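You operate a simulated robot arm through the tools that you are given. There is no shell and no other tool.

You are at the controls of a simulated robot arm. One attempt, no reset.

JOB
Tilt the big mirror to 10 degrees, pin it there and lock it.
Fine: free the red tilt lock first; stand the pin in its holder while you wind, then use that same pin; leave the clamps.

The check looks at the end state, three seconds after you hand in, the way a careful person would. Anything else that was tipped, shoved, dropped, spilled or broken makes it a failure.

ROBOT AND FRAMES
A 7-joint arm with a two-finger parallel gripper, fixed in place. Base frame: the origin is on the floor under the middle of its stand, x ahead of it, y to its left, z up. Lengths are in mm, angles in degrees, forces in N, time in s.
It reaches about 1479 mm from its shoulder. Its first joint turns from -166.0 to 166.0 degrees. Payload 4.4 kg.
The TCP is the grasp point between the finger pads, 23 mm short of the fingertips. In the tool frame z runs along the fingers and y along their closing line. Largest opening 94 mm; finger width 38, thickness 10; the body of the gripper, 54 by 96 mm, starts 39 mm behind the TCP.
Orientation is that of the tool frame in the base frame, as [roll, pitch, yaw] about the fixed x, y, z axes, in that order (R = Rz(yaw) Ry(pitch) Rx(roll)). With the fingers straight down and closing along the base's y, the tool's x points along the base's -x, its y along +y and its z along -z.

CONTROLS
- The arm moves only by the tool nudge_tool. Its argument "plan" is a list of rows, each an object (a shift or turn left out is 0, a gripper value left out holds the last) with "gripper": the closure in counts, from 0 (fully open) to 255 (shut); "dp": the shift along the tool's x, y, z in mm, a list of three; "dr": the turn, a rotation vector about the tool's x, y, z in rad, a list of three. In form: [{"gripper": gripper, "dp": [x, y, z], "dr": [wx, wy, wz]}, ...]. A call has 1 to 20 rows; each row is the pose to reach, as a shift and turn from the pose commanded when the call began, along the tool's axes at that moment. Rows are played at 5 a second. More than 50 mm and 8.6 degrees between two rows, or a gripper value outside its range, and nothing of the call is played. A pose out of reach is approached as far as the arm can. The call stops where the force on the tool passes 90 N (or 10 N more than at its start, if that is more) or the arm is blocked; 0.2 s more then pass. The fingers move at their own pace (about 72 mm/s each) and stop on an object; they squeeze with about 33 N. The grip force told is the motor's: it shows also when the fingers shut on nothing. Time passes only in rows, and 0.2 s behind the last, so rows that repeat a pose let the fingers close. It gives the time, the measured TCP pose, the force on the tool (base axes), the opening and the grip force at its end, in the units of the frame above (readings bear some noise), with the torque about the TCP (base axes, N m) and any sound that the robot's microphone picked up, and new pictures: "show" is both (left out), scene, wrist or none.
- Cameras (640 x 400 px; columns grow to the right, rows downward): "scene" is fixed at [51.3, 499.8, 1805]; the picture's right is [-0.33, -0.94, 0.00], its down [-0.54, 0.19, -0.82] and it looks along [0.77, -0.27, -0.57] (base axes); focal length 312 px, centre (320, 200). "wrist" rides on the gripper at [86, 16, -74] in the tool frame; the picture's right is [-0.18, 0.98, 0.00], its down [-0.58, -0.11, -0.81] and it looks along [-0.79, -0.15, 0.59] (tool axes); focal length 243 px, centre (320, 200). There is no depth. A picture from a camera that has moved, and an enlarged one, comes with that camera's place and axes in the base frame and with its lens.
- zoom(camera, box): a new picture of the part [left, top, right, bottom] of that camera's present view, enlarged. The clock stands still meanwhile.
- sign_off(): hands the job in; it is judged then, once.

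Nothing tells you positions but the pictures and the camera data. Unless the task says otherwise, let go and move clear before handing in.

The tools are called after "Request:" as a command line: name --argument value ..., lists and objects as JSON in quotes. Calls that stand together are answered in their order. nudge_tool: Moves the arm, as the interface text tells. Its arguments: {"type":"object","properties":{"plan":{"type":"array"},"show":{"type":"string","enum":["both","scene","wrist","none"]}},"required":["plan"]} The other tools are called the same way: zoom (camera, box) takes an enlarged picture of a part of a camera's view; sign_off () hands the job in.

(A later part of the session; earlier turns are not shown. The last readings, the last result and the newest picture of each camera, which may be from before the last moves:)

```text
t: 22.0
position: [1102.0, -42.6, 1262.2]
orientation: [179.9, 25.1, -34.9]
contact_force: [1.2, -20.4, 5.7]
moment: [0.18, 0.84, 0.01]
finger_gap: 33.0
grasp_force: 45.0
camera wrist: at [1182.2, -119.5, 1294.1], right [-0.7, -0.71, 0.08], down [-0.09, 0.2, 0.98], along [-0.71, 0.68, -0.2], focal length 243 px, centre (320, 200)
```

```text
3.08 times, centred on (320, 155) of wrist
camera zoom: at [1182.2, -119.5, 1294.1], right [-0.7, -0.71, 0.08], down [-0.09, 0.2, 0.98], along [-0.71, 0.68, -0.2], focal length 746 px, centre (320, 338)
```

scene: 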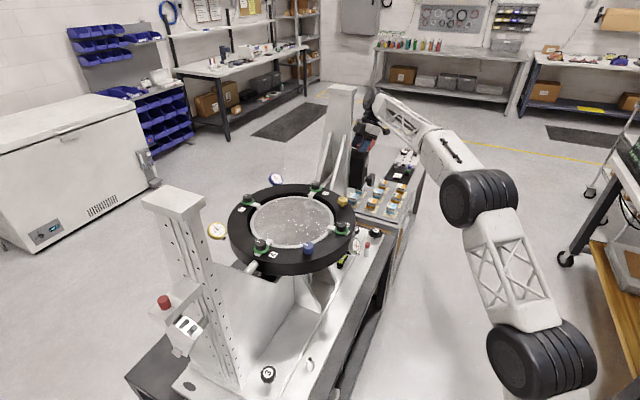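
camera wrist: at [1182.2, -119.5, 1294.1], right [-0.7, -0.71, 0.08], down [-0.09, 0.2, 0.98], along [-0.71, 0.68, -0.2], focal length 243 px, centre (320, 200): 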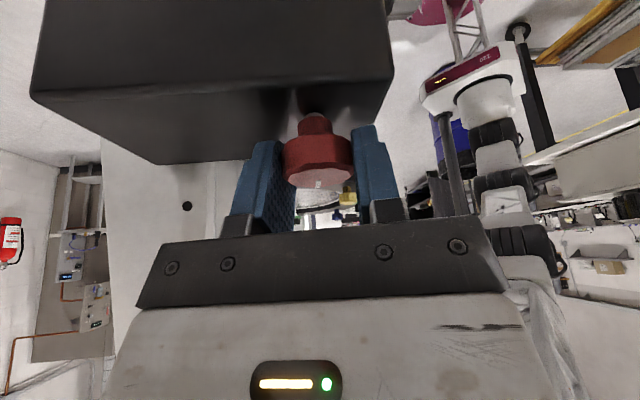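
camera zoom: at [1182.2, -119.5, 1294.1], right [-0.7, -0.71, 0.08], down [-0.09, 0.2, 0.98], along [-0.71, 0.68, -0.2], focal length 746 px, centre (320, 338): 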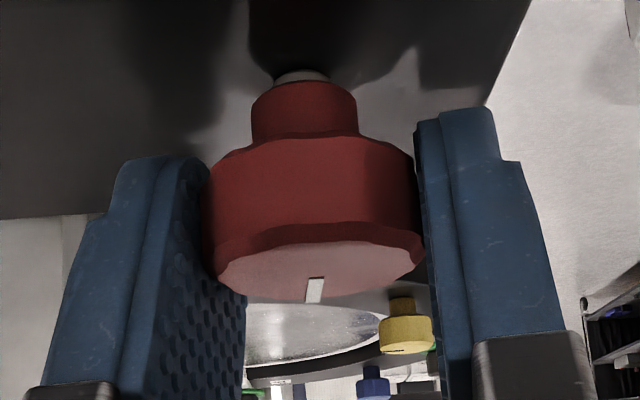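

The mark shows about 80° of free turning so far, with almost no torque. I'll go a little further, then open and wind back to regrip.

Request:
nudge_tool --plan '[{"dr": [-0.059, 0, -0.1265]}, {"dr": [-0.118, 0, -0.2531]}, {"dr": [-0.118, 0, -0.2531]}, {"gripper": 92, "dr": [-0.118, 0, -0.2531]}, {"gripper": 92, "dr": [-0.118, 0, -0.2531]}]' --show "wrist"

Request:
zoom --camera "wrist" --box '[220, 90, 420, 220]'

```text
t: 22.6
position: [1096.6, -41.0, 1261.8]
orientation: [-179.5, 24.7, -23.2]
contact_force: [26.3, 24.4, -17.5]
moment: [-0.46, -0.03, 0.16]
finger_gap: 33.4
grasp_force: 44.9
out of reach, approached as far as the arm can: row 2
stopped in row 2: the force on the tool passed its limit at 95 N (the readings are from after the stop); the commanded pose is now the measured one
camera wrist: at [1190.5, -100.3, 1293.7], right [-0.54, -0.84, 0.07], down [-0.14, 0.17, 0.98], along [-0.83, 0.52, -0.21], focal length 243 px, centre (320, 200)
```

wrist: 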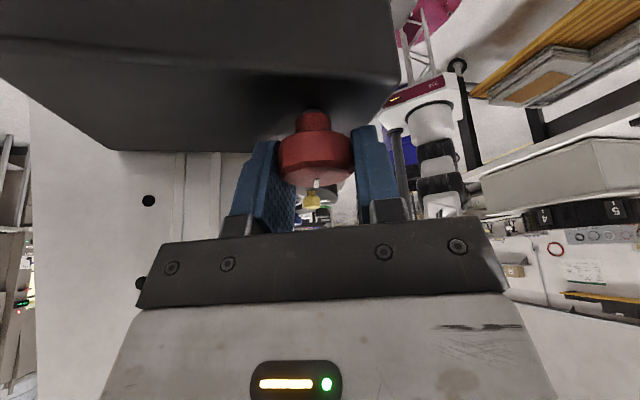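

```text
3.08 times, centred on (320, 155) of wrist
camera zoom: at [1190.5, -100.3, 1293.7], right [-0.54, -0.84, 0.07], down [-0.14, 0.17, 0.98], along [-0.83, 0.52, -0.21], focal length 746 px, centre (320, 338)
```

zoom: 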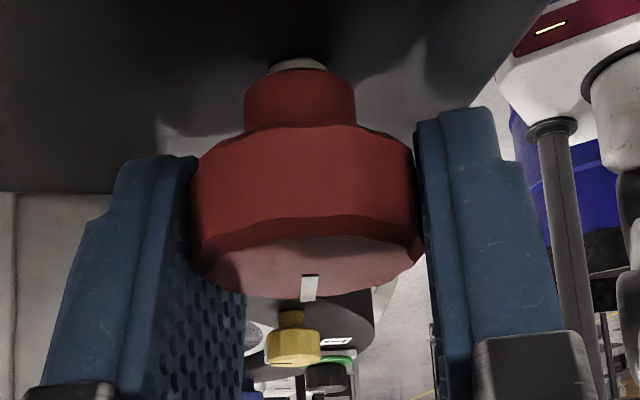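

The arm hit its reach limit after about 92° of turning, and the knob followed the fingers. I'll open, re-centre and rotate back for a second bite, looking at the mark as I go.

Request:
nudge_tool --plan '[{"gripper": 92}, {"gripper": 92}, {"gripper": 92}, {"dp": [6.35, 0.4, -4.0]}, {"dp": [6.35, 0.4, -4.0]}]' --show "wrist"

Request:
zoom --camera "wrist" --box '[220, 90, 420, 220]'

```text
t: 23.8
position: [1099.2, -44.7, 1260.8]
orientation: [-179.6, 24.6, -23.1]
contact_force: [0.5, -0.3, 0.2]
moment: [0.01, 0.01, 0.02]
finger_gap: 60.2
grasp_force: 0.1
out of reach, approached as far as the arm can: row 4, 5
camera wrist: at [1194.0, -103.3, 1292.0], right [-0.54, -0.84, 0.07], down [-0.14, 0.17, 0.98], along [-0.83, 0.52, -0.21], focal length 243 px, centre (320, 200)
```

wrist: 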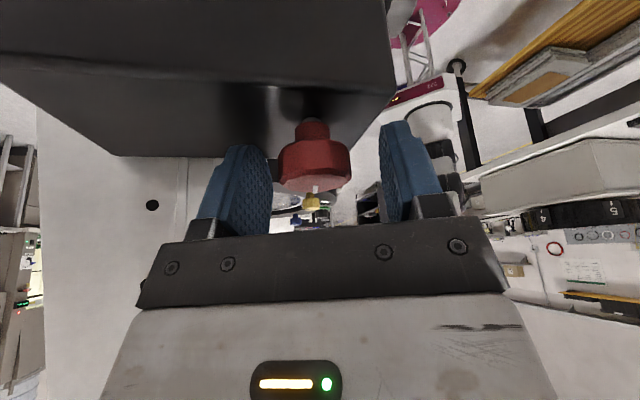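

```text
3.08 times, centred on (320, 155) of wrist
camera zoom: at [1194.0, -103.3, 1292.0], right [-0.54, -0.84, 0.07], down [-0.14, 0.17, 0.98], along [-0.83, 0.52, -0.21], focal length 746 px, centre (320, 338)
```

zoom: 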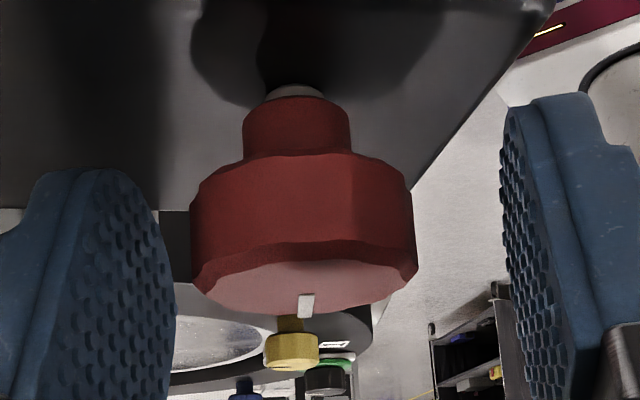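

The lock's mark has moved about 90° counter-clockwise. I'm rotating the open gripper back around the knob.

Request:
nudge_tool --plan '[{"gripper": 92, "dr": [0.0609, 0, 0.1323]}, {"dr": [0.1218, 0, 0.2646]}, {"dr": [0.1826, 0, 0.3969]}, {"dr": [0.2435, 0, 0.5292]}, {"dr": [0.3044, 0, 0.6615]}, {"dr": [0.3653, 0, 0.7939]}, {"dr": [0.4262, 0, 0.9262]}, {"dr": [0.4871, 0, 1.0585]}, {"dr": [0.5479, 0, 1.1908]}, {"dr": [0.6088, 0, 1.3231]}, {"dr": [0.6697, 0, 1.4554]}, {"dr": [0.6697, 0, 1.4554]}]' --show "wrist"

Request:
zoom --camera "wrist" --box '[220, 90, 420, 220]'

```text
t: 26.4
position: [1099.3, -43.6, 1261.5]
orientation: [180.0, 25.1, -115.3]
contact_force: [-0.2, 0.3, 0.5]
moment: [-0.02, -0.04, 0.01]
finger_gap: 60.0
grasp_force: 0.1
camera wrist: at [1036.9, -137.4, 1292.3], right [-0.82, 0.57, 0.08], down [0.18, 0.12, 0.98], along [0.55, 0.81, -0.2], focal length 243 px, centre (320, 200)
```

wrist: 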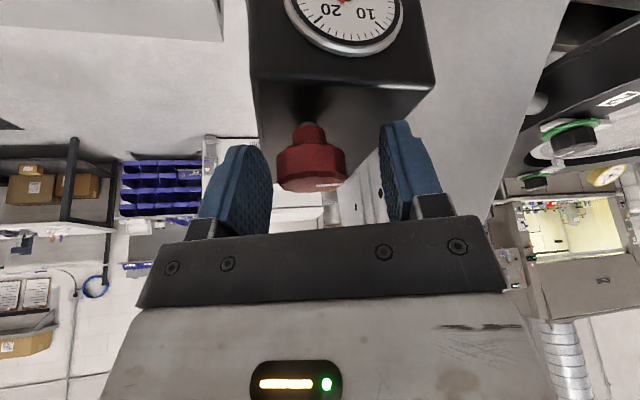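

```text
3.08 times, centred on (320, 155) of wrist
camera zoom: at [1036.9, -137.4, 1292.3], right [-0.82, 0.57, 0.08], down [0.18, 0.12, 0.98], along [0.55, 0.81, -0.2], focal length 746 px, centre (320, 338)
```

zoom: 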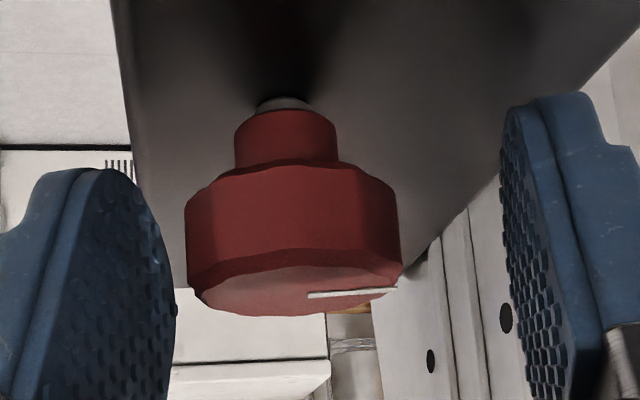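

The mark now points 90° further round. I'll recentre about 4 mm sideways and grip again.

Request:
nudge_tool --plan '[{"gripper": 92, "dp": [-3.1, -4.0, -0.1]}, {"gripper": 92, "dp": [-3.1, -4.0, -0.1]}, {"gripper": 255, "dp": [-3.1, -4.0, -0.1]}, {"gripper": 255, "dp": [-3.1, -4.0, -0.1]}, {"gripper": 255, "dp": [-3.1, -4.0, -0.1]}]' --show "none"

```text
t: 27.6
position: [1104.1, -43.3, 1262.3]
orientation: [-179.9, 25.1, -115.2]
contact_force: [-17.2, 2.1, -2.2]
moment: [-0.1, 0.09, -0.02]
finger_gap: 33.9
grasp_force: 44.7
```

The grip is well centred now, with only about 17 N of side load. I'm turning another 80° counter-clockwise.

Request:
nudge_tool --plan '[{"dp": [0, 0.4, 0], "dr": [-0.059, 0, -0.1265]}, {"dp": [0, 0.4, 0], "dr": [-0.118, 0, -0.2531]}, {"dp": [0, 0.4, 0], "dr": [-0.177, 0, -0.3796]}, {"dp": [0, 0.4, 0], "dr": [-0.236, 0, -0.5062]}, {"dp": [0, 0.4, 0], "dr": [-0.295, 0, -0.6327]}, {"dp": [0, 0.4, 0], "dr": [-0.354, 0, -0.7592]}, {"dp": [0, 0.4, 0], "dr": [-0.413, 0, -0.8858]}, {"dp": [0, 0.4, 0], "dr": [-0.472, 0, -1.0123]}, {"dp": [0, 0.4, 0], "dr": [-0.531, 0, -1.1389]}, {"dp": [0, 0.4, 0], "dr": [-0.59, 0, -1.2654]}, {"dp": [0, 0.4, 0], "dr": [-0.59, 0, -1.2654]}]' --show "wrist"

Request:
zoom --camera "wrist" --box '[220, 90, 420, 220]'

```text
t: 30.0
position: [1104.0, -43.4, 1263.4]
orientation: [-180.0, 24.9, -35.0]
contact_force: [-9.9, -14.0, -5.2]
moment: [0.01, 0.15, -0.32]
finger_gap: 33.6
grasp_force: 45.2
camera wrist: at [1184.2, -121.4, 1293.4], right [-0.7, -0.71, 0.08], down [-0.09, 0.19, 0.98], along [-0.71, 0.68, -0.2], focal length 243 px, centre (320, 200)
```

wrist: 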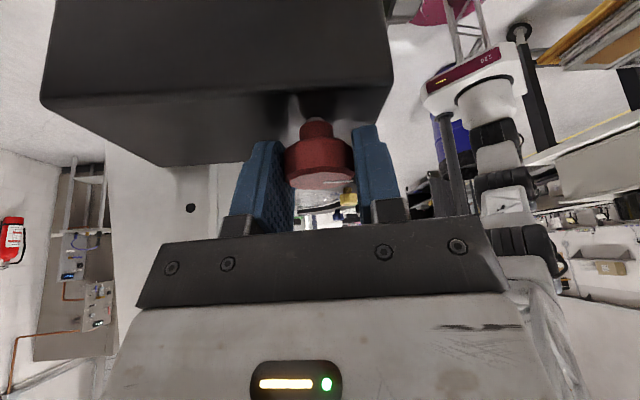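

```text
3.08 times, centred on (320, 155) of wrist
camera zoom: at [1184.2, -121.4, 1293.4], right [-0.7, -0.71, 0.08], down [-0.09, 0.19, 0.98], along [-0.71, 0.68, -0.2], focal length 746 px, centre (320, 338)
```

zoom: 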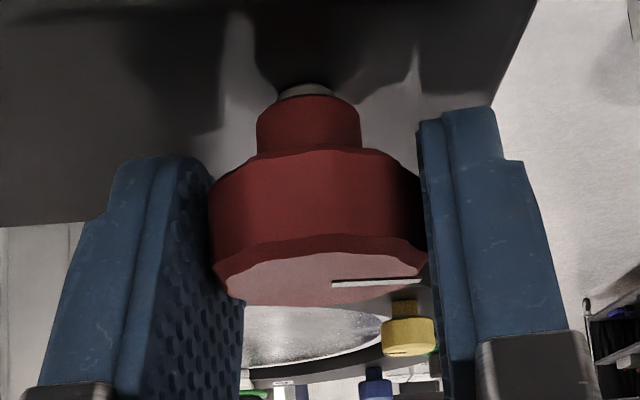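

The knob has now turned about 170° in total, and a torque of about 0.3 N m appears, so it may be nearing its end stop. I'll try another 8° to see.

Request:
nudge_tool --plan '[{"dr": [-0.03, 0, -0.0633]}, {"dr": [-0.059, 0, -0.1265]}, {"dr": [-0.059, 0, -0.1265]}]' --show "none"

Request:
zoom --camera "wrist" --box '[220, 90, 420, 220]'

```text
t: 30.8
position: [1103.5, -44.0, 1262.3]
orientation: [-179.9, 24.9, -27.0]
contact_force: [16.7, -13.5, 10.3]
moment: [-0.67, -0.61, 0.04]
finger_gap: 33.3
grasp_force: 45.0
```

```text
3.08 times, centred on (320, 155) of wrist
camera zoom: at [1192.3, -108.5, 1293.8], right [-0.6, -0.8, 0.07], down [-0.12, 0.18, 0.98], along [-0.79, 0.57, -0.2], focal length 746 px, centre (320, 338)
```

zoom: 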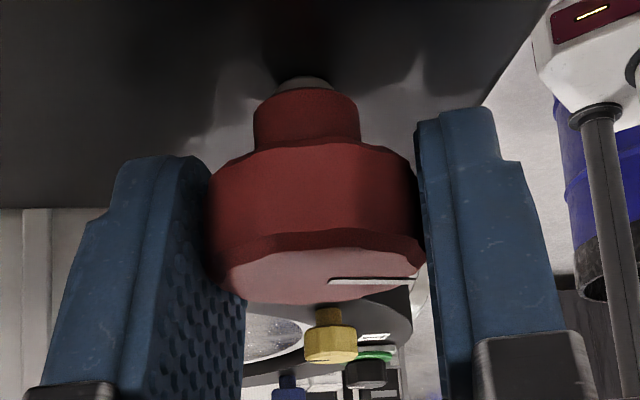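

The knob no longer turned in those last degrees, so the lock is at its open stop after roughly 180° counter-clockwise. I'll let go, rise straight up and back out away from the upright.

Request:
nudge_tool --plan '[{"gripper": 92}, {"gripper": 92}, {"dp": [-16.9, 0, -36.3]}, {"dp": [-33.7, 0, -72.6]}, {"dp": [-29.6, 35.7, -89.2], "dr": [0.059, 0, 0.1265]}, {"dp": [-25.5, 71.4, -105.7], "dr": [0.118, 0, 0.2531]}, {"dp": [-21.4, 107.1, -122.3], "dr": [0.177, 0, 0.3796]}, {"dp": [-49.7, 124.8, -127.1], "dr": [0.236, 0, 0.5062]}, {"dp": [-78, 142.5, -131.9], "dr": [0.295, 0, 0.6327]}, {"dp": [-106.3, 160.1, -136.7], "dr": [0.354, 0, 0.7592]}, {"dp": [-134.7, 177.8, -141.5], "dr": [0.413, 0, 0.8858]}, {"dp": [-163, 195.5, -146.2], "dr": [0.472, 0, 1.0123]}, {"dp": [-191.3, 213.2, -151], "dr": [0.531, 0, 1.1389]}, {"dp": [-219.6, 230.8, -155.8], "dr": [0.59, 0, 1.2654]}, {"dp": [-247.9, 248.5, -160.6], "dr": [0.649, 0, 1.392]}, {"dp": [-247.9, 248.5, -160.6], "dr": [0.649, 0, 1.392]}]'

Request:
zoom --camera "scene" --box '[320, 75, 400, 195]'

```text
t: 34.2
position: [850.3, -194.0, 1511.0]
orientation: [180.0, 25.1, -115.3]
contact_force: [0.2, -0.5, -0.1]
moment: [-0.02, 0.05, 0.0]
finger_gap: 60.1
grasp_force: 0.1
out of reach, approached as far as the arm can: row 3, 4, 5, 6, 7, 8
camera wrist: at [787.9, -287.2, 1541.7], right [-0.82, 0.57, 0.08], down [0.18, 0.12, 0.98], along [0.55, 0.81, -0.2], focal length 243 px, centre (320, 200)
```

scene: 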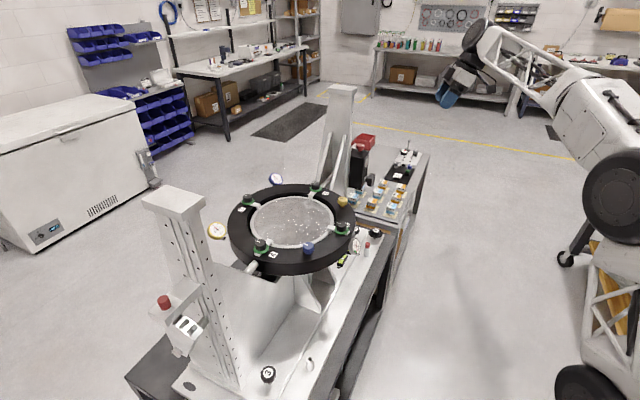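
wrist: 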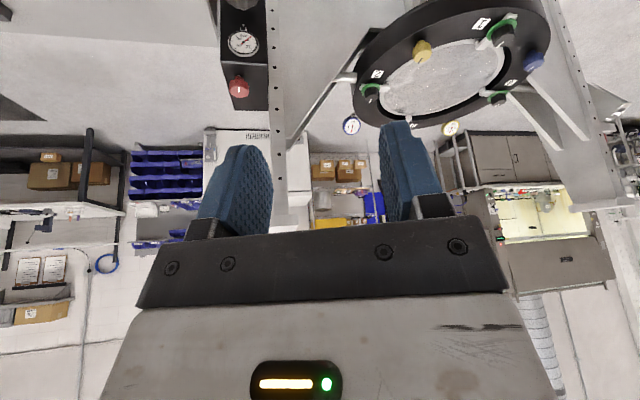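

```text
3.33 times, centred on (360, 135) of scene
camera zoom: at [51.3, 499.8, 1805.0], right [-0.33, -0.94, 0.0], down [-0.54, 0.19, -0.82], along [0.77, -0.27, -0.57], focal length 1039 px, centre (187, 417)
```

zoom: 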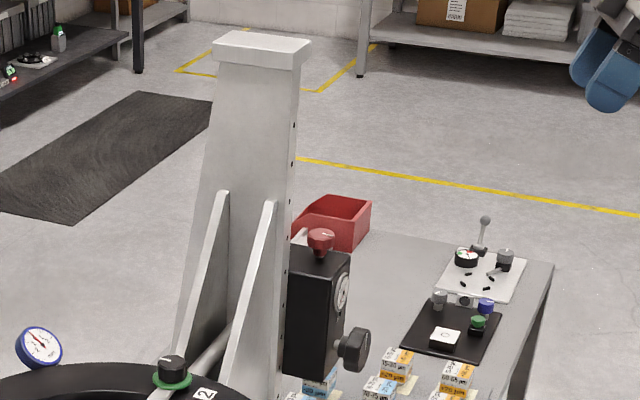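

I'm clear of the gearbox. I'll check the lock mark and dial from here.

Request:
zoom --camera "wrist" --box '[200, 0, 300, 110]'

Request:
zoom --camera "scene" --box '[345, 130, 375, 180]'

```text
3.64 times, centred on (250, 55) of wrist
camera zoom: at [787.9, -287.2, 1541.7], right [-0.82, 0.57, 0.08], down [0.18, 0.12, 0.98], along [0.55, 0.81, -0.2], focal length 882 px, centre (574, 727)
```

zoom: 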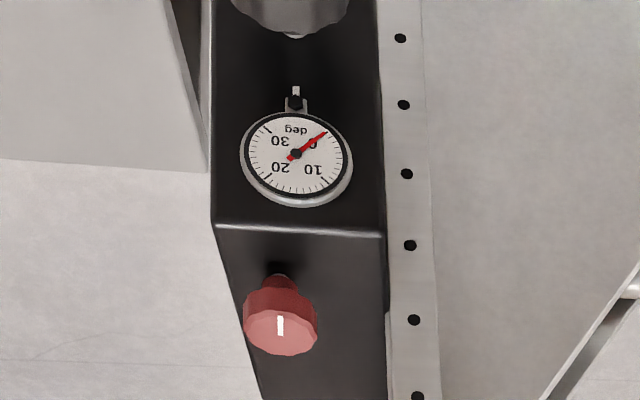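

```text
8.00 times, centred on (360, 155) of scene
camera zoom: at [51.3, 499.8, 1805.0], right [-0.33, -0.94, 0.0], down [-0.54, 0.19, -0.82], along [0.77, -0.27, -0.57], focal length 2494 px, centre (0, 560)
```

zoom: 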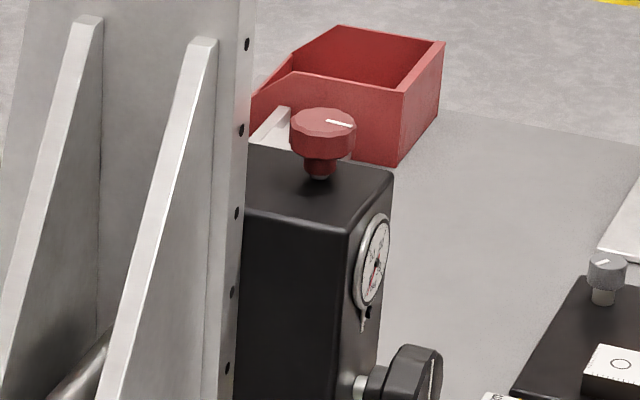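

The lock's mark has moved a full half turn, so it's free, and the dial still reads 0. Now I'm crossing high to the left bracket, leaning the tool to 45° toward the robot so the wrist clears the upright's cap.

Request:
nudge_tool --plan '[{"gripper": 130, "dp": [-14.3, 44.2, -3.1]}, {"dp": [-28.6, 88.4, -6.3]}, {"dp": [-42.9, 132.6, -9.4]}, {"dp": [-57.2, 176.8, -12.5]}, {"dp": [-71.5, 221, -15.7]}, {"dp": [-85.8, 265.2, -18.8]}, {"dp": [-100.1, 309.4, -21.9]}, {"dp": [-114.4, 353.6, -25]}, {"dp": [-128.7, 397.8, -28.2]}, {"dp": [-143, 442, -31.3]}, {"dp": [-166.1, 474.4, -7.2], "dr": [0.0198, -0.0344, 0.0283]}, {"dp": [-189.2, 506.9, 16.8], "dr": [0.0397, -0.0688, 0.0566]}, {"dp": [-212.3, 539.3, 40.9], "dr": [0.0595, -0.1032, 0.0849]}, {"dp": [-235.4, 571.7, 65], "dr": [0.0794, -0.1376, 0.1132]}, {"dp": [-258.5, 604.2, 89.1], "dr": [0.0992, -0.172, 0.1415]}, {"dp": [-281.6, 636.6, 113.1], "dr": [0.119, -0.2063, 0.1697]}, {"dp": [-304.7, 669, 137.2], "dr": [0.1389, -0.2407, 0.198]}, {"dp": [-327.8, 701.4, 161.3], "dr": [0.1587, -0.2751, 0.2263]}, {"dp": [-350.9, 733.9, 185.3], "dr": [0.1786, -0.3095, 0.2546]}, {"dp": [-374, 766.3, 209.4], "dr": [0.1984, -0.3439, 0.2829]}]'

```text
t: 38.4
position: [336.1, 520.1, 1481.8]
orientation: [179.9, 45.2, -134.9]
contact_force: [0.0, -0.1, 0.2]
moment: [-0.01, -0.02, 0.02]
finger_gap: 46.1
grasp_force: 0.0
camera wrist: at [244.5, 451.1, 1471.9], right [-0.6, 0.79, 0.13], down [-0.04, -0.19, 0.98], along [0.8, 0.59, 0.14], focal length 243 px, centre (320, 200)
```

scene: 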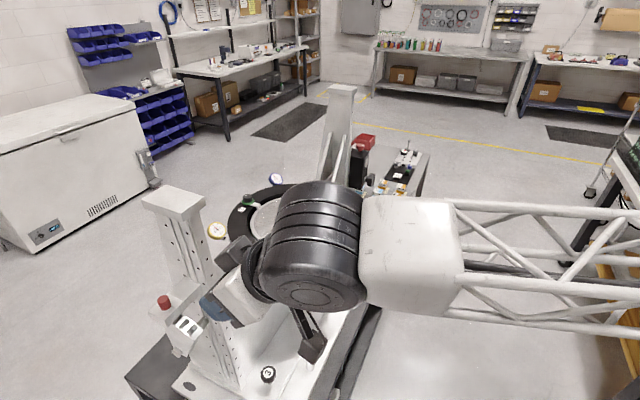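
wrist: 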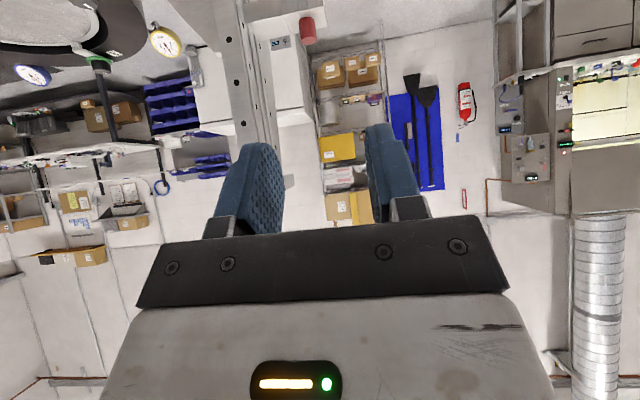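

The pin head appears exactly where I predicted, at [498, 654, 1319]. I'm moving in to a standoff 60 mm short of it along the tool's approach line.

Request:
nudge_tool --plan '[{"gripper": 130, "dp": [-7.7, -4, 38.7]}, {"dp": [-15.5, -8.1, 77.4]}, {"dp": [-23.2, -12.1, 116.2]}, {"dp": [-31, -16.2, 154.9]}, {"dp": [-38.7, -20.2, 193.6]}, {"dp": [-38.7, -20.2, 193.6]}]'

Request:
zoom --camera "wrist" --box '[180, 0, 480, 220]'

Request:
zoom --camera "scene" --box '[130, 180, 290, 380]'

```text
t: 39.8
position: [471.4, 620.0, 1370.2]
orientation: [-180.0, 45.0, -134.9]
contact_force: [0.0, -0.9, -0.2]
moment: [-0.02, 0.01, -0.01]
finger_gap: 46.0
grasp_force: 0.0
camera wrist: at [378.5, 550.7, 1361.3], right [-0.61, 0.79, 0.13], down [-0.03, -0.19, 0.98], along [0.8, 0.59, 0.14], focal length 243 px, centre (320, 200)
```

scene: 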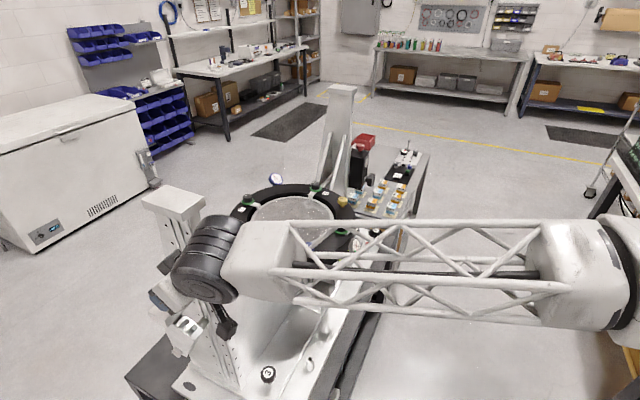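
wrist: 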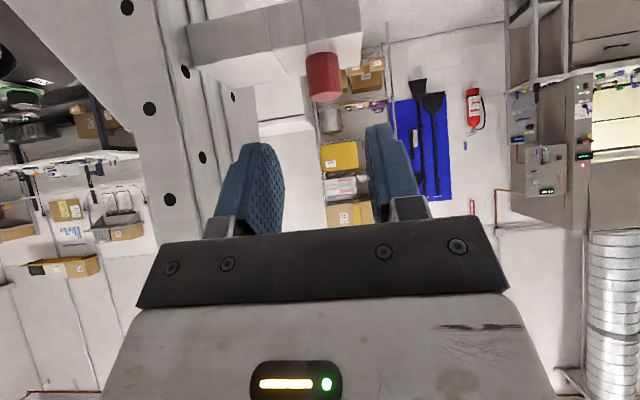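

```text
1.82 times, centred on (330, 110) of wrist
camera zoom: at [378.5, 550.7, 1361.3], right [-0.61, 0.79, 0.13], down [-0.03, -0.19, 0.98], along [0.8, 0.59, 0.14], focal length 441 px, centre (302, 364)
```

zoom: 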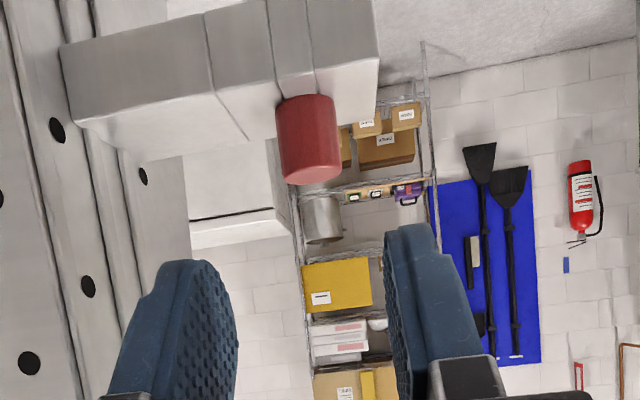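

```text
2.00 times, centred on (210, 280) of scene
camera zoom: at [51.3, 499.8, 1805.0], right [-0.33, -0.94, 0.0], down [-0.54, 0.19, -0.82], along [0.77, -0.27, -0.57], focal length 623 px, centre (540, 40)
```

zoom: 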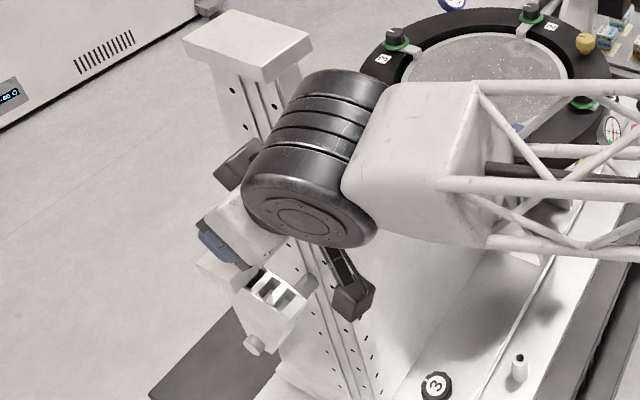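

The standoff view confirms the pin's position to within a couple of millimetres. I'm advancing the last 58 mm with a small sideways correction.

Request:
nudge_tool --plan '[{"gripper": 130, "dp": [-0.3, 4.5, 15]}, {"dp": [-0.6, 4.5, 30]}, {"dp": [-0.8, 4.5, 45]}, {"dp": [-1, 4.5, 58]}, {"dp": [-1, 4.5, 58]}]'

Request:
zoom --camera "wrist" --box '[200, 60, 440, 220]'

Request:
zoom --camera "scene" --box '[130, 180, 290, 380]'

```text
t: 41.0
position: [494.4, 651.6, 1331.1]
orientation: [-180.0, 45.0, -134.8]
contact_force: [0.8, 0.5, 0.0]
moment: [-0.01, 0.01, -0.01]
finger_gap: 46.3
grasp_force: 0.2
camera wrist: at [402.6, 583.0, 1322.4], right [-0.61, 0.79, 0.13], down [-0.03, -0.19, 0.98], along [0.8, 0.59, 0.14], focal length 243 px, centre (320, 200)
```

scene: 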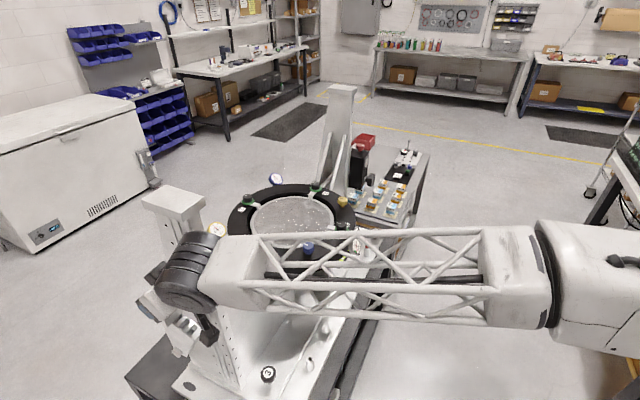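
wrist: 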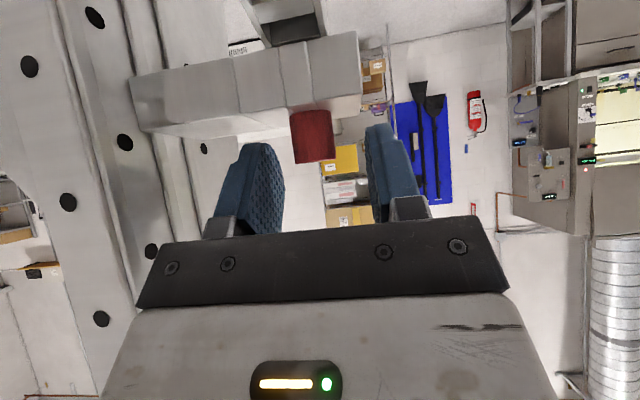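

```text
2.50 times, centred on (320, 140) of wrist
camera zoom: at [402.6, 583.0, 1322.4], right [-0.61, 0.79, 0.13], down [-0.03, -0.19, 0.98], along [0.8, 0.59, 0.14], focal length 606 px, centre (320, 350)
```

zoom: 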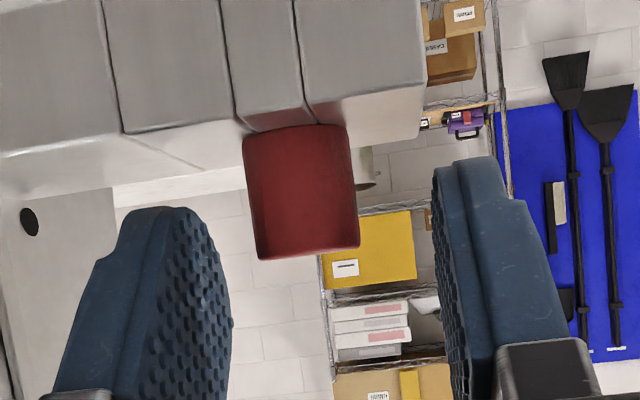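

```text
2.00 times, centred on (210, 280) of scene
camera zoom: at [51.3, 499.8, 1805.0], right [-0.33, -0.94, 0.0], down [-0.54, 0.19, -0.82], along [0.77, -0.27, -0.57], focal length 623 px, centre (540, 40)
```

zoom: 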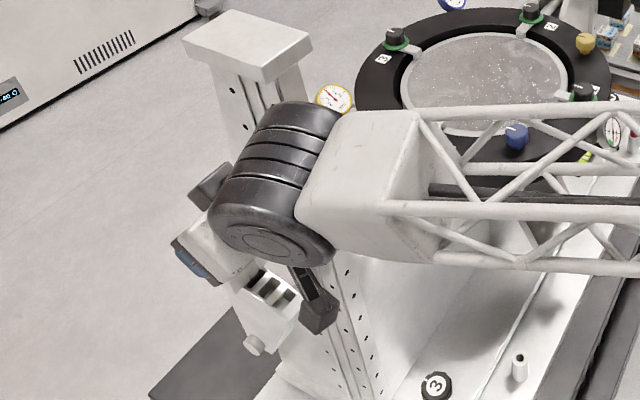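

The head is centred between the fingers to within about a millimetre, and the tips stay above the block. I'm closing on the pin head.

Request:
nudge_tool --plan '[{"gripper": 255}, {"gripper": 255}, {"gripper": 255}]' --show "wrist"

Request:
zoom --camera "wrist" --box '[200, 60, 440, 220]'

```text
t: 41.8
position: [495.5, 652.7, 1331.1]
orientation: [180.0, 45.0, -134.8]
contact_force: [-0.1, -0.1, -0.3]
moment: [0.0, 0.01, 0.02]
finger_gap: 17.7
grasp_force: 32.7
camera wrist: at [402.5, 583.0, 1322.4], right [-0.61, 0.79, 0.13], down [-0.03, -0.19, 0.98], along [0.8, 0.59, 0.14], focal length 243 px, centre (320, 200)
```

wrist: 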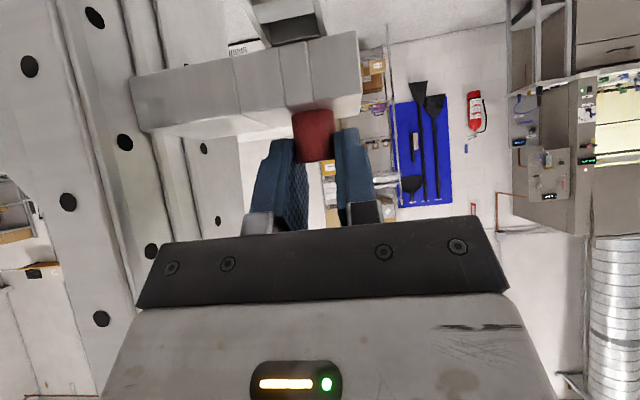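

```text
2.50 times, centred on (320, 140) of wrist
camera zoom: at [402.5, 583.0, 1322.4], right [-0.61, 0.79, 0.13], down [-0.03, -0.19, 0.98], along [0.8, 0.59, 0.14], focal length 606 px, centre (320, 350)
```

zoom: 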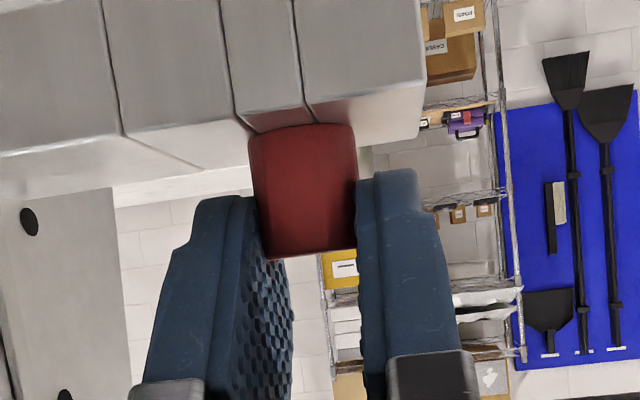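

The pin head is held squarely at 33 N with zero side load. Next I'll lift straight up and watch it come out of the block.

Request:
nudge_tool --plan '[{"dp": [-7.1, 0, -7.1]}, {"dp": [-17.7, 0, -17.7]}, {"dp": [-31.8, 0, -31.8]}, {"dp": [-46, 0, -46]}, {"dp": [-60, 0, -60]}, {"dp": [-74.2, 0, -74.2]}, {"dp": [-84.9, 0, -84.9]}, {"dp": [-84.9, 0, -84.9]}]'

Request:
zoom --camera "wrist" --box '[200, 40, 440, 220]'

Request:
zoom --camera "scene" --box '[130, 180, 290, 380]'

```text
t: 43.6
position: [494.9, 652.6, 1453.4]
orientation: [180.0, 44.9, -134.7]
contact_force: [-0.2, -0.5, 0.4]
moment: [-0.05, -0.04, -0.02]
finger_gap: 17.7
grasp_force: 33.1
camera wrist: at [402.6, 582.9, 1444.9], right [-0.61, 0.79, 0.13], down [-0.03, -0.19, 0.98], along [0.8, 0.59, 0.14], focal length 243 px, centre (320, 200)
```

scene: 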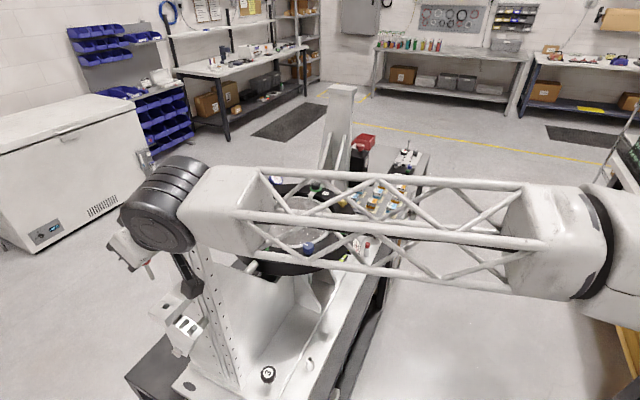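
wrist: 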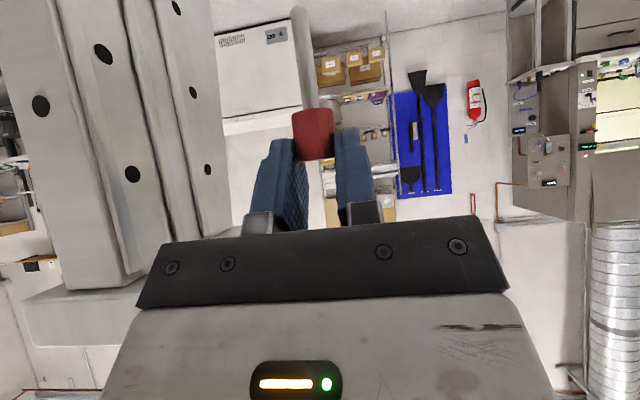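

```text
2.22 times, centred on (320, 130) of wrist
camera zoom: at [402.6, 582.9, 1444.9], right [-0.61, 0.79, 0.13], down [-0.03, -0.19, 0.98], along [0.8, 0.59, 0.14], focal length 539 px, centre (320, 356)
```

zoom: 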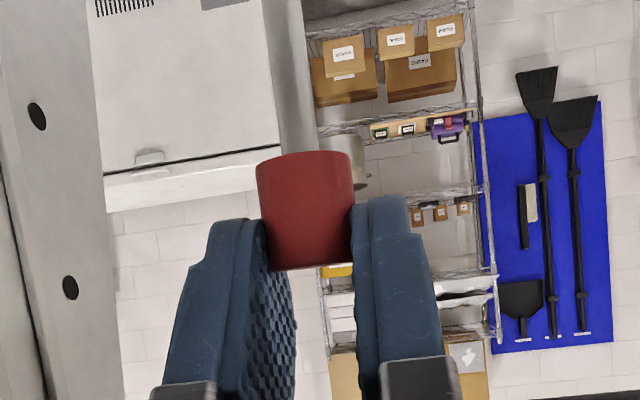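

```text
2.00 times, centred on (210, 280) of scene
camera zoom: at [51.3, 499.8, 1805.0], right [-0.33, -0.94, 0.0], down [-0.54, 0.19, -0.82], along [0.77, -0.27, -0.57], focal length 623 px, centre (540, 40)
```

zoom: 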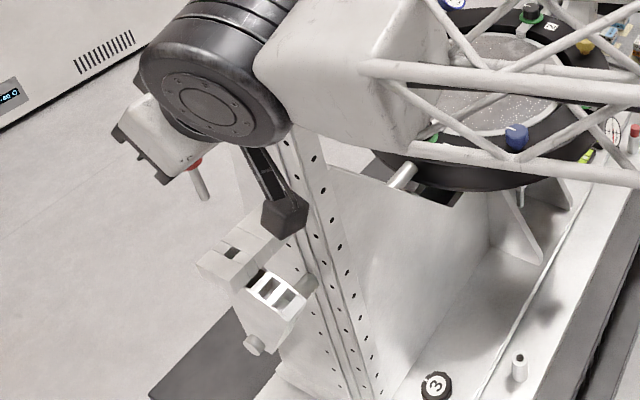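

The pin is out and hangs vertical in the grip, about 66 mm long overall, and the block hole is empty. I'm carrying it back and down to a viewpoint near the empty holder to measure the holder's position more closely.

Request:
nudge_tool --plan '[{"gripper": 255, "dp": [23.8, -6.4, -33.1]}, {"dp": [47.7, -12.9, -66.3]}, {"dp": [71.5, -19.3, -99.4]}, {"dp": [95.3, -25.7, -132.5]}, {"dp": [133.6, -42.8, -124.3]}, {"dp": [171.9, -59.8, -116]}, {"dp": [210.2, -76.9, -107.8]}, {"dp": [248.4, -94, -99.6]}, {"dp": [286.7, -111.1, -91.4]}, {"dp": [325, -128.1, -83.1]}, {"dp": [363.3, -145.2, -74.9]}, {"dp": [391.1, -162.8, -52]}, {"dp": [418.9, -180.3, -29.1]}, {"dp": [446.7, -197.9, -6.2]}, {"dp": [474.6, -215.4, 16.8]}, {"dp": [502.4, -233, 39.7]}, {"dp": [530.2, -250.5, 62.6]}, {"dp": [558, -268.1, 85.5]}, {"dp": [558, -268.1, 85.5]}]'

Request:
zoom --camera "wrist" --box '[240, 0, 440, 130]'

Request:
zoom --camera "scene" --box '[240, 300, 400, 400]'

```text
t: 47.6
position: [450.9, 225.1, 999.6]
orientation: [180.0, 45.0, -134.8]
contact_force: [-0.1, -0.3, 0.4]
moment: [0.01, -0.01, 0.01]
finger_gap: 17.7
grasp_force: 32.8
camera wrist: at [358.2, 155.7, 990.3], right [-0.61, 0.79, 0.13], down [-0.04, -0.19, 0.98], along [0.8, 0.59, 0.14], focal length 243 px, centre (320, 200)
```

scene: 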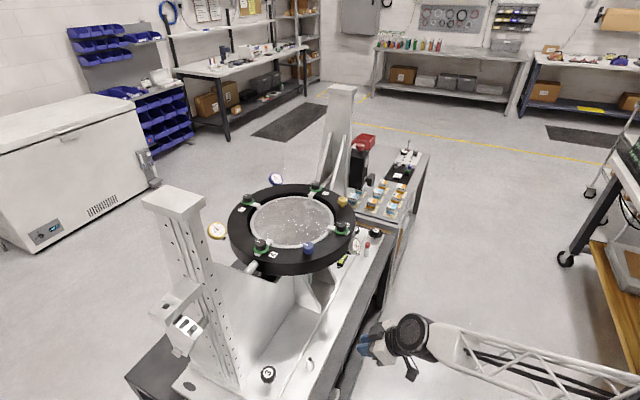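
wrist: 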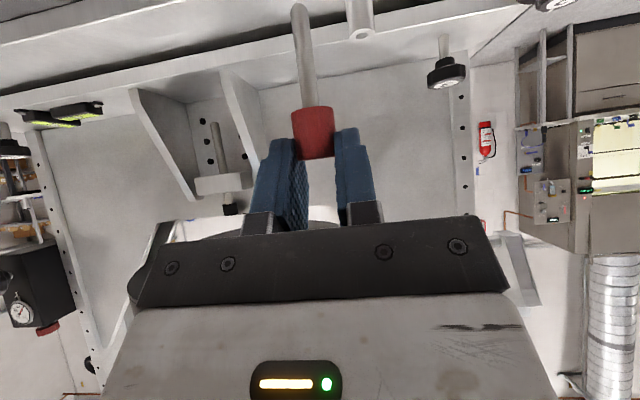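

```text
3.08 times, centred on (340, 65) of wrist
camera zoom: at [358.2, 155.7, 990.3], right [-0.61, 0.79, 0.13], down [-0.04, -0.19, 0.98], along [0.8, 0.59, 0.14], focal length 746 px, centre (258, 615)
```

zoom: 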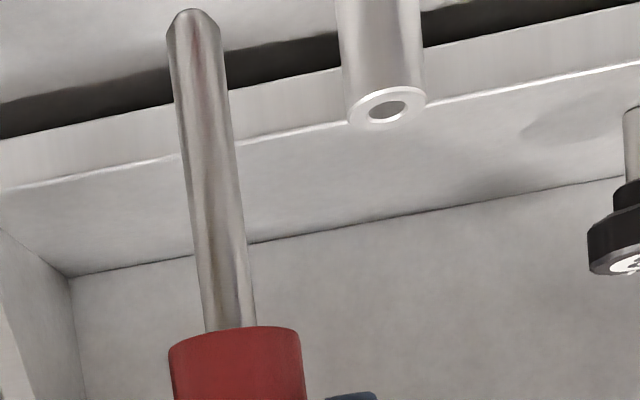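

```text
4.00 times, centred on (320, 350) of scene
camera zoom: at [51.3, 499.8, 1805.0], right [-0.33, -0.94, 0.0], down [-0.54, 0.19, -0.82], along [0.77, -0.27, -0.57], focal length 1247 px, centre (320, -400)
```

zoom: 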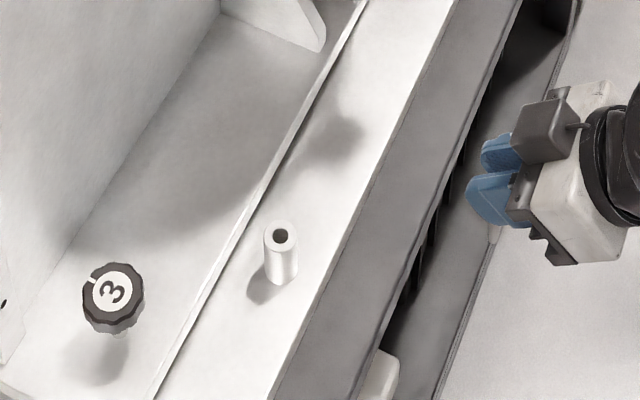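

The tube mouth is at about [531.5, 363, 869.5], its bore is clearly wider than the 8 mm shaft, and the pin hangs vertical. I'll move the pin tip to about 15 mm above the tube mouth and check from both cameras.

Request:
nudge_tool --plan '[{"dp": [-20.7, 9.7, 32.8]}, {"dp": [-41.3, 19.5, 65.6]}, {"dp": [-62, 29.2, 98.4]}, {"dp": [-82.7, 38.9, 131.2]}, {"dp": [-82.7, 38.9, 131.2]}]'

Request:
zoom --camera "scene" --box '[270, 320, 360, 390]'

Request:
zoom --camera "wrist" --box '[240, 0, 440, 130]'

```text
t: 48.8
position: [526.4, 363.8, 966.4]
orientation: [-180.0, 45.1, -135.0]
contact_force: [-0.6, 0.2, -1.0]
moment: [-0.01, 0.02, 0.02]
finger_gap: 17.9
grasp_force: 32.8
camera wrist: at [434.7, 292.8, 957.0], right [-0.61, 0.79, 0.13], down [-0.03, -0.19, 0.98], along [0.8, 0.59, 0.14], focal length 243 px, centre (320, 200)
```

scene: 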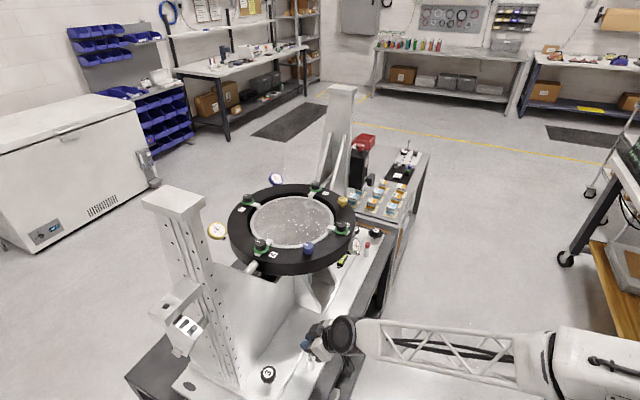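
wrist: 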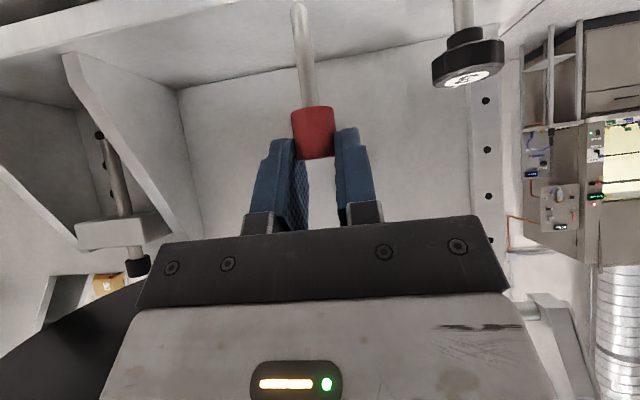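

```text
5.71 times, centred on (315, 355) of scene
camera zoom: at [51.3, 499.8, 1805.0], right [-0.33, -0.94, 0.0], down [-0.54, 0.19, -0.82], along [0.77, -0.27, -0.57], focal length 1781 px, centre (349, -686)
```

zoom: 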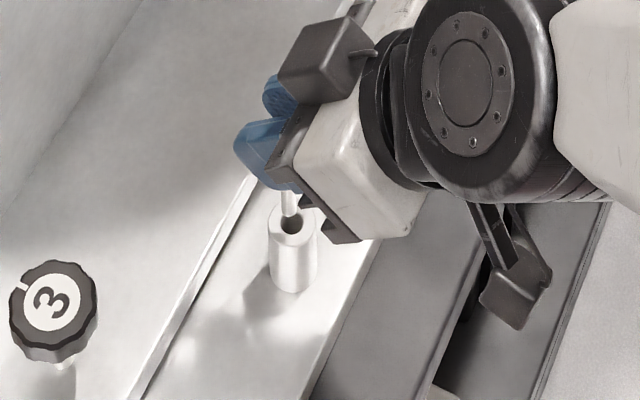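

```text
3.08 times, centred on (340, 65) of wrist
camera zoom: at [434.7, 292.8, 957.0], right [-0.61, 0.79, 0.13], down [-0.03, -0.19, 0.98], along [0.8, 0.59, 0.14], focal length 746 px, centre (258, 615)
```

zoom: 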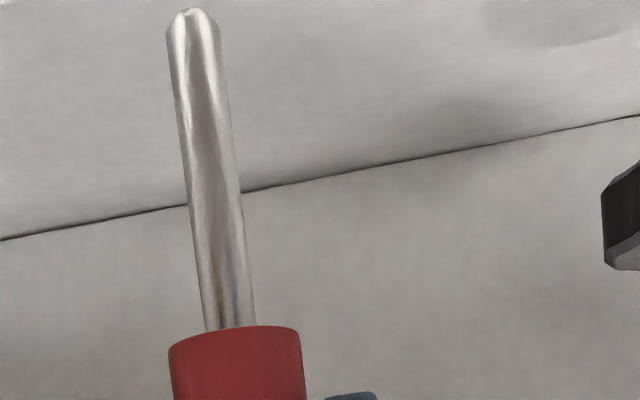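

The tip looks close to the bore. I'll zoom in tightly to measure the remaining offset.

Request:
zoom --camera "scene" --box '[300, 340, 332, 376]'

```text
11.11 times, centred on (316, 358) of scene
camera zoom: at [51.3, 499.8, 1805.0], right [-0.33, -0.94, 0.0], down [-0.54, 0.19, -0.82], along [0.77, -0.27, -0.57], focal length 3464 px, centre (364, -1556)
```

zoom: 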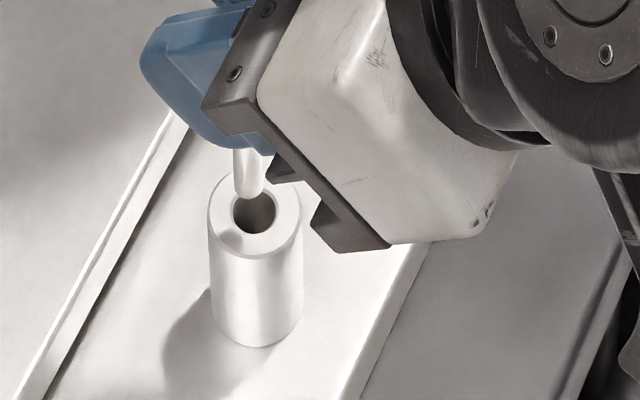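

Both cameras agree the pin is 3 mm and -2.4 mm off in x and y. I'm applying that correction and checking again.

Request:
nudge_tool --plan '[{"dp": [-0.1, -1.8, 0.1]}, {"dp": [-0.2, -3.64, 0.2]}, {"dp": [-0.2, -3.64, 0.2]}]' --show "none"

Request:
zoom --camera "scene" --box '[300, 340, 332, 376]'

Request:
zoom --camera "wrist" --box '[240, 0, 440, 130]'

```text
t: 49.6
position: [531.7, 360.8, 964.2]
orientation: [-180.0, 45.0, -134.8]
contact_force: [-0.1, 0.6, -0.6]
moment: [-0.03, -0.03, -0.02]
finger_gap: 17.8
grasp_force: 32.9
```

```text
11.11 times, centred on (316, 358) of scene
camera zoom: at [51.3, 499.8, 1805.0], right [-0.33, -0.94, 0.0], down [-0.54, 0.19, -0.82], along [0.77, -0.27, -0.57], focal length 3464 px, centre (364, -1556)
```

zoom: 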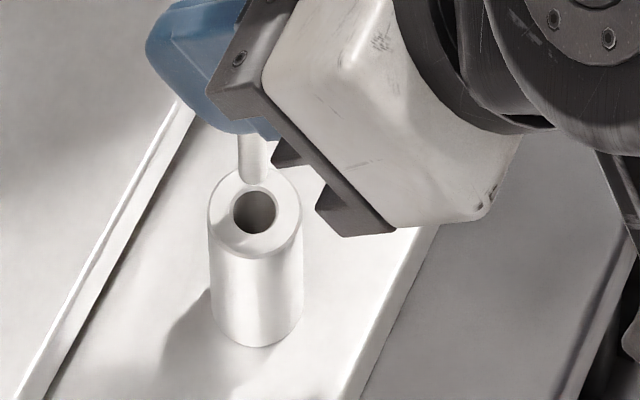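

```text
3.08 times, centred on (340, 65) of wrist
camera zoom: at [438.7, 290.3, 955.8], right [-0.61, 0.79, 0.13], down [-0.03, -0.19, 0.98], along [0.8, 0.59, 0.14], focal length 746 px, centre (258, 615)
```

zoom: 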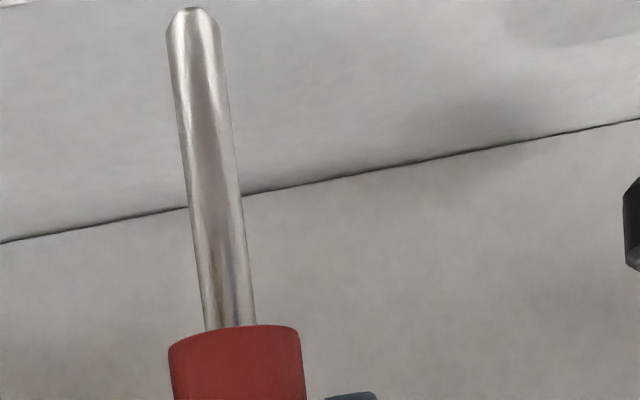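

The tip now sits over the bore to within about half a millimetre. I'm lowering it partway in and watching the forces.

Request:
nudge_tool --plan '[{"dp": [5.7, 0, 5.7]}, {"dp": [11.3, 0, 11.3]}, {"dp": [17, 0, 17]}, {"dp": [21.2, 0, 21.2]}, {"dp": [21.2, 0, 21.2]}]' --show "none"

Request:
zoom --camera "scene" --box '[300, 340, 332, 376]'

```text
t: 50.8
position: [532.6, 358.8, 935.0]
orientation: [-180.0, 45.1, -134.9]
contact_force: [0.6, 3.8, 27.4]
moment: [0.46, -0.07, 0.08]
finger_gap: 18.4
grasp_force: 33.1
```

```text
11.11 times, centred on (316, 358) of scene
camera zoom: at [51.3, 499.8, 1805.0], right [-0.33, -0.94, 0.0], down [-0.54, 0.19, -0.82], along [0.77, -0.27, -0.57], focal length 3464 px, centre (364, -1556)
```

zoom: 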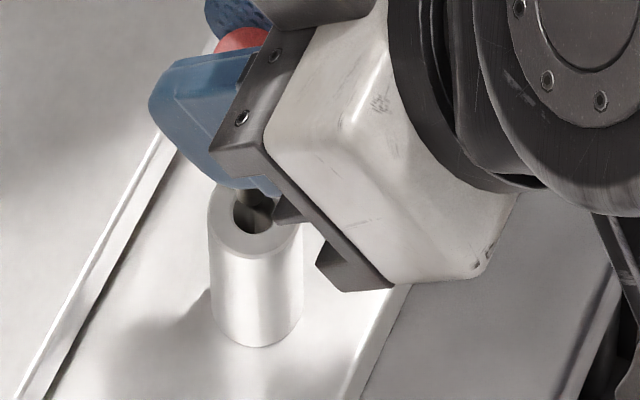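

There's 27 N of upward force, so the tip may be on the rim. I'll look before doing anything else.

Request:
zoom --camera "wrist" --box '[240, 0, 440, 130]'

Request:
zoom --camera "scene" --box '[306, 346, 326, 368]'

Request:
zoom --camera "wrist" --box '[220, 0, 420, 230]'

```text
3.08 times, centred on (340, 65) of wrist
camera zoom: at [440.9, 289.7, 925.6], right [-0.61, 0.79, 0.13], down [-0.04, -0.19, 0.98], along [0.8, 0.59, 0.14], focal length 746 px, centre (258, 615)
```

zoom: 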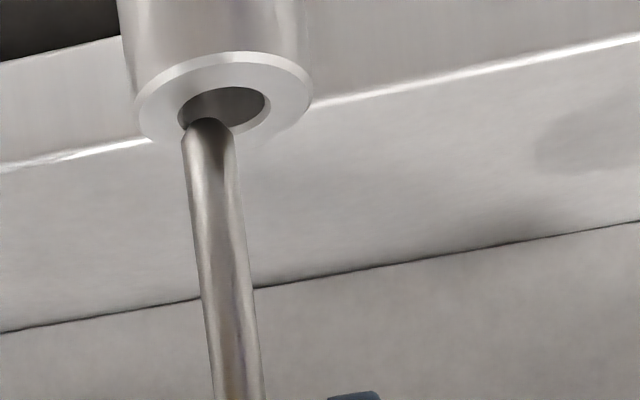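

```text
16.00 times, centred on (316, 357) of scene
camera zoom: at [51.3, 499.8, 1805.0], right [-0.33, -0.94, 0.0], down [-0.54, 0.19, -0.82], along [0.77, -0.27, -0.57], focal length 4988 px, centre (384, -2312)
```

zoom: 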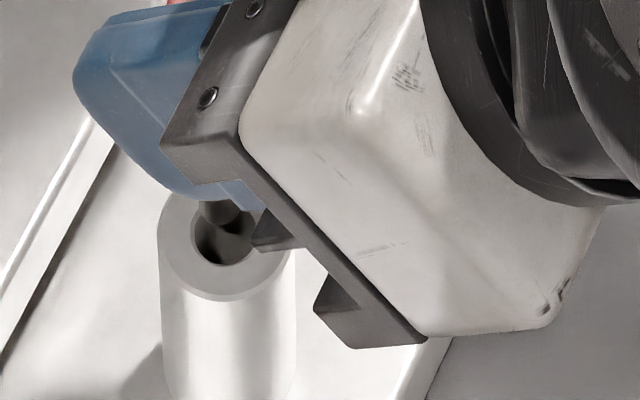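

```text
1.74 times, centred on (320, 115) of wrist
camera zoom: at [440.9, 289.7, 925.6], right [-0.61, 0.79, 0.13], down [-0.04, -0.19, 0.98], along [0.8, 0.59, 0.14], focal length 422 px, centre (320, 348)
```

zoom: 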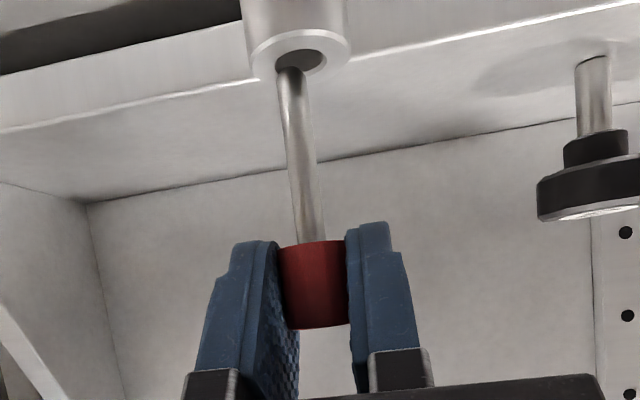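

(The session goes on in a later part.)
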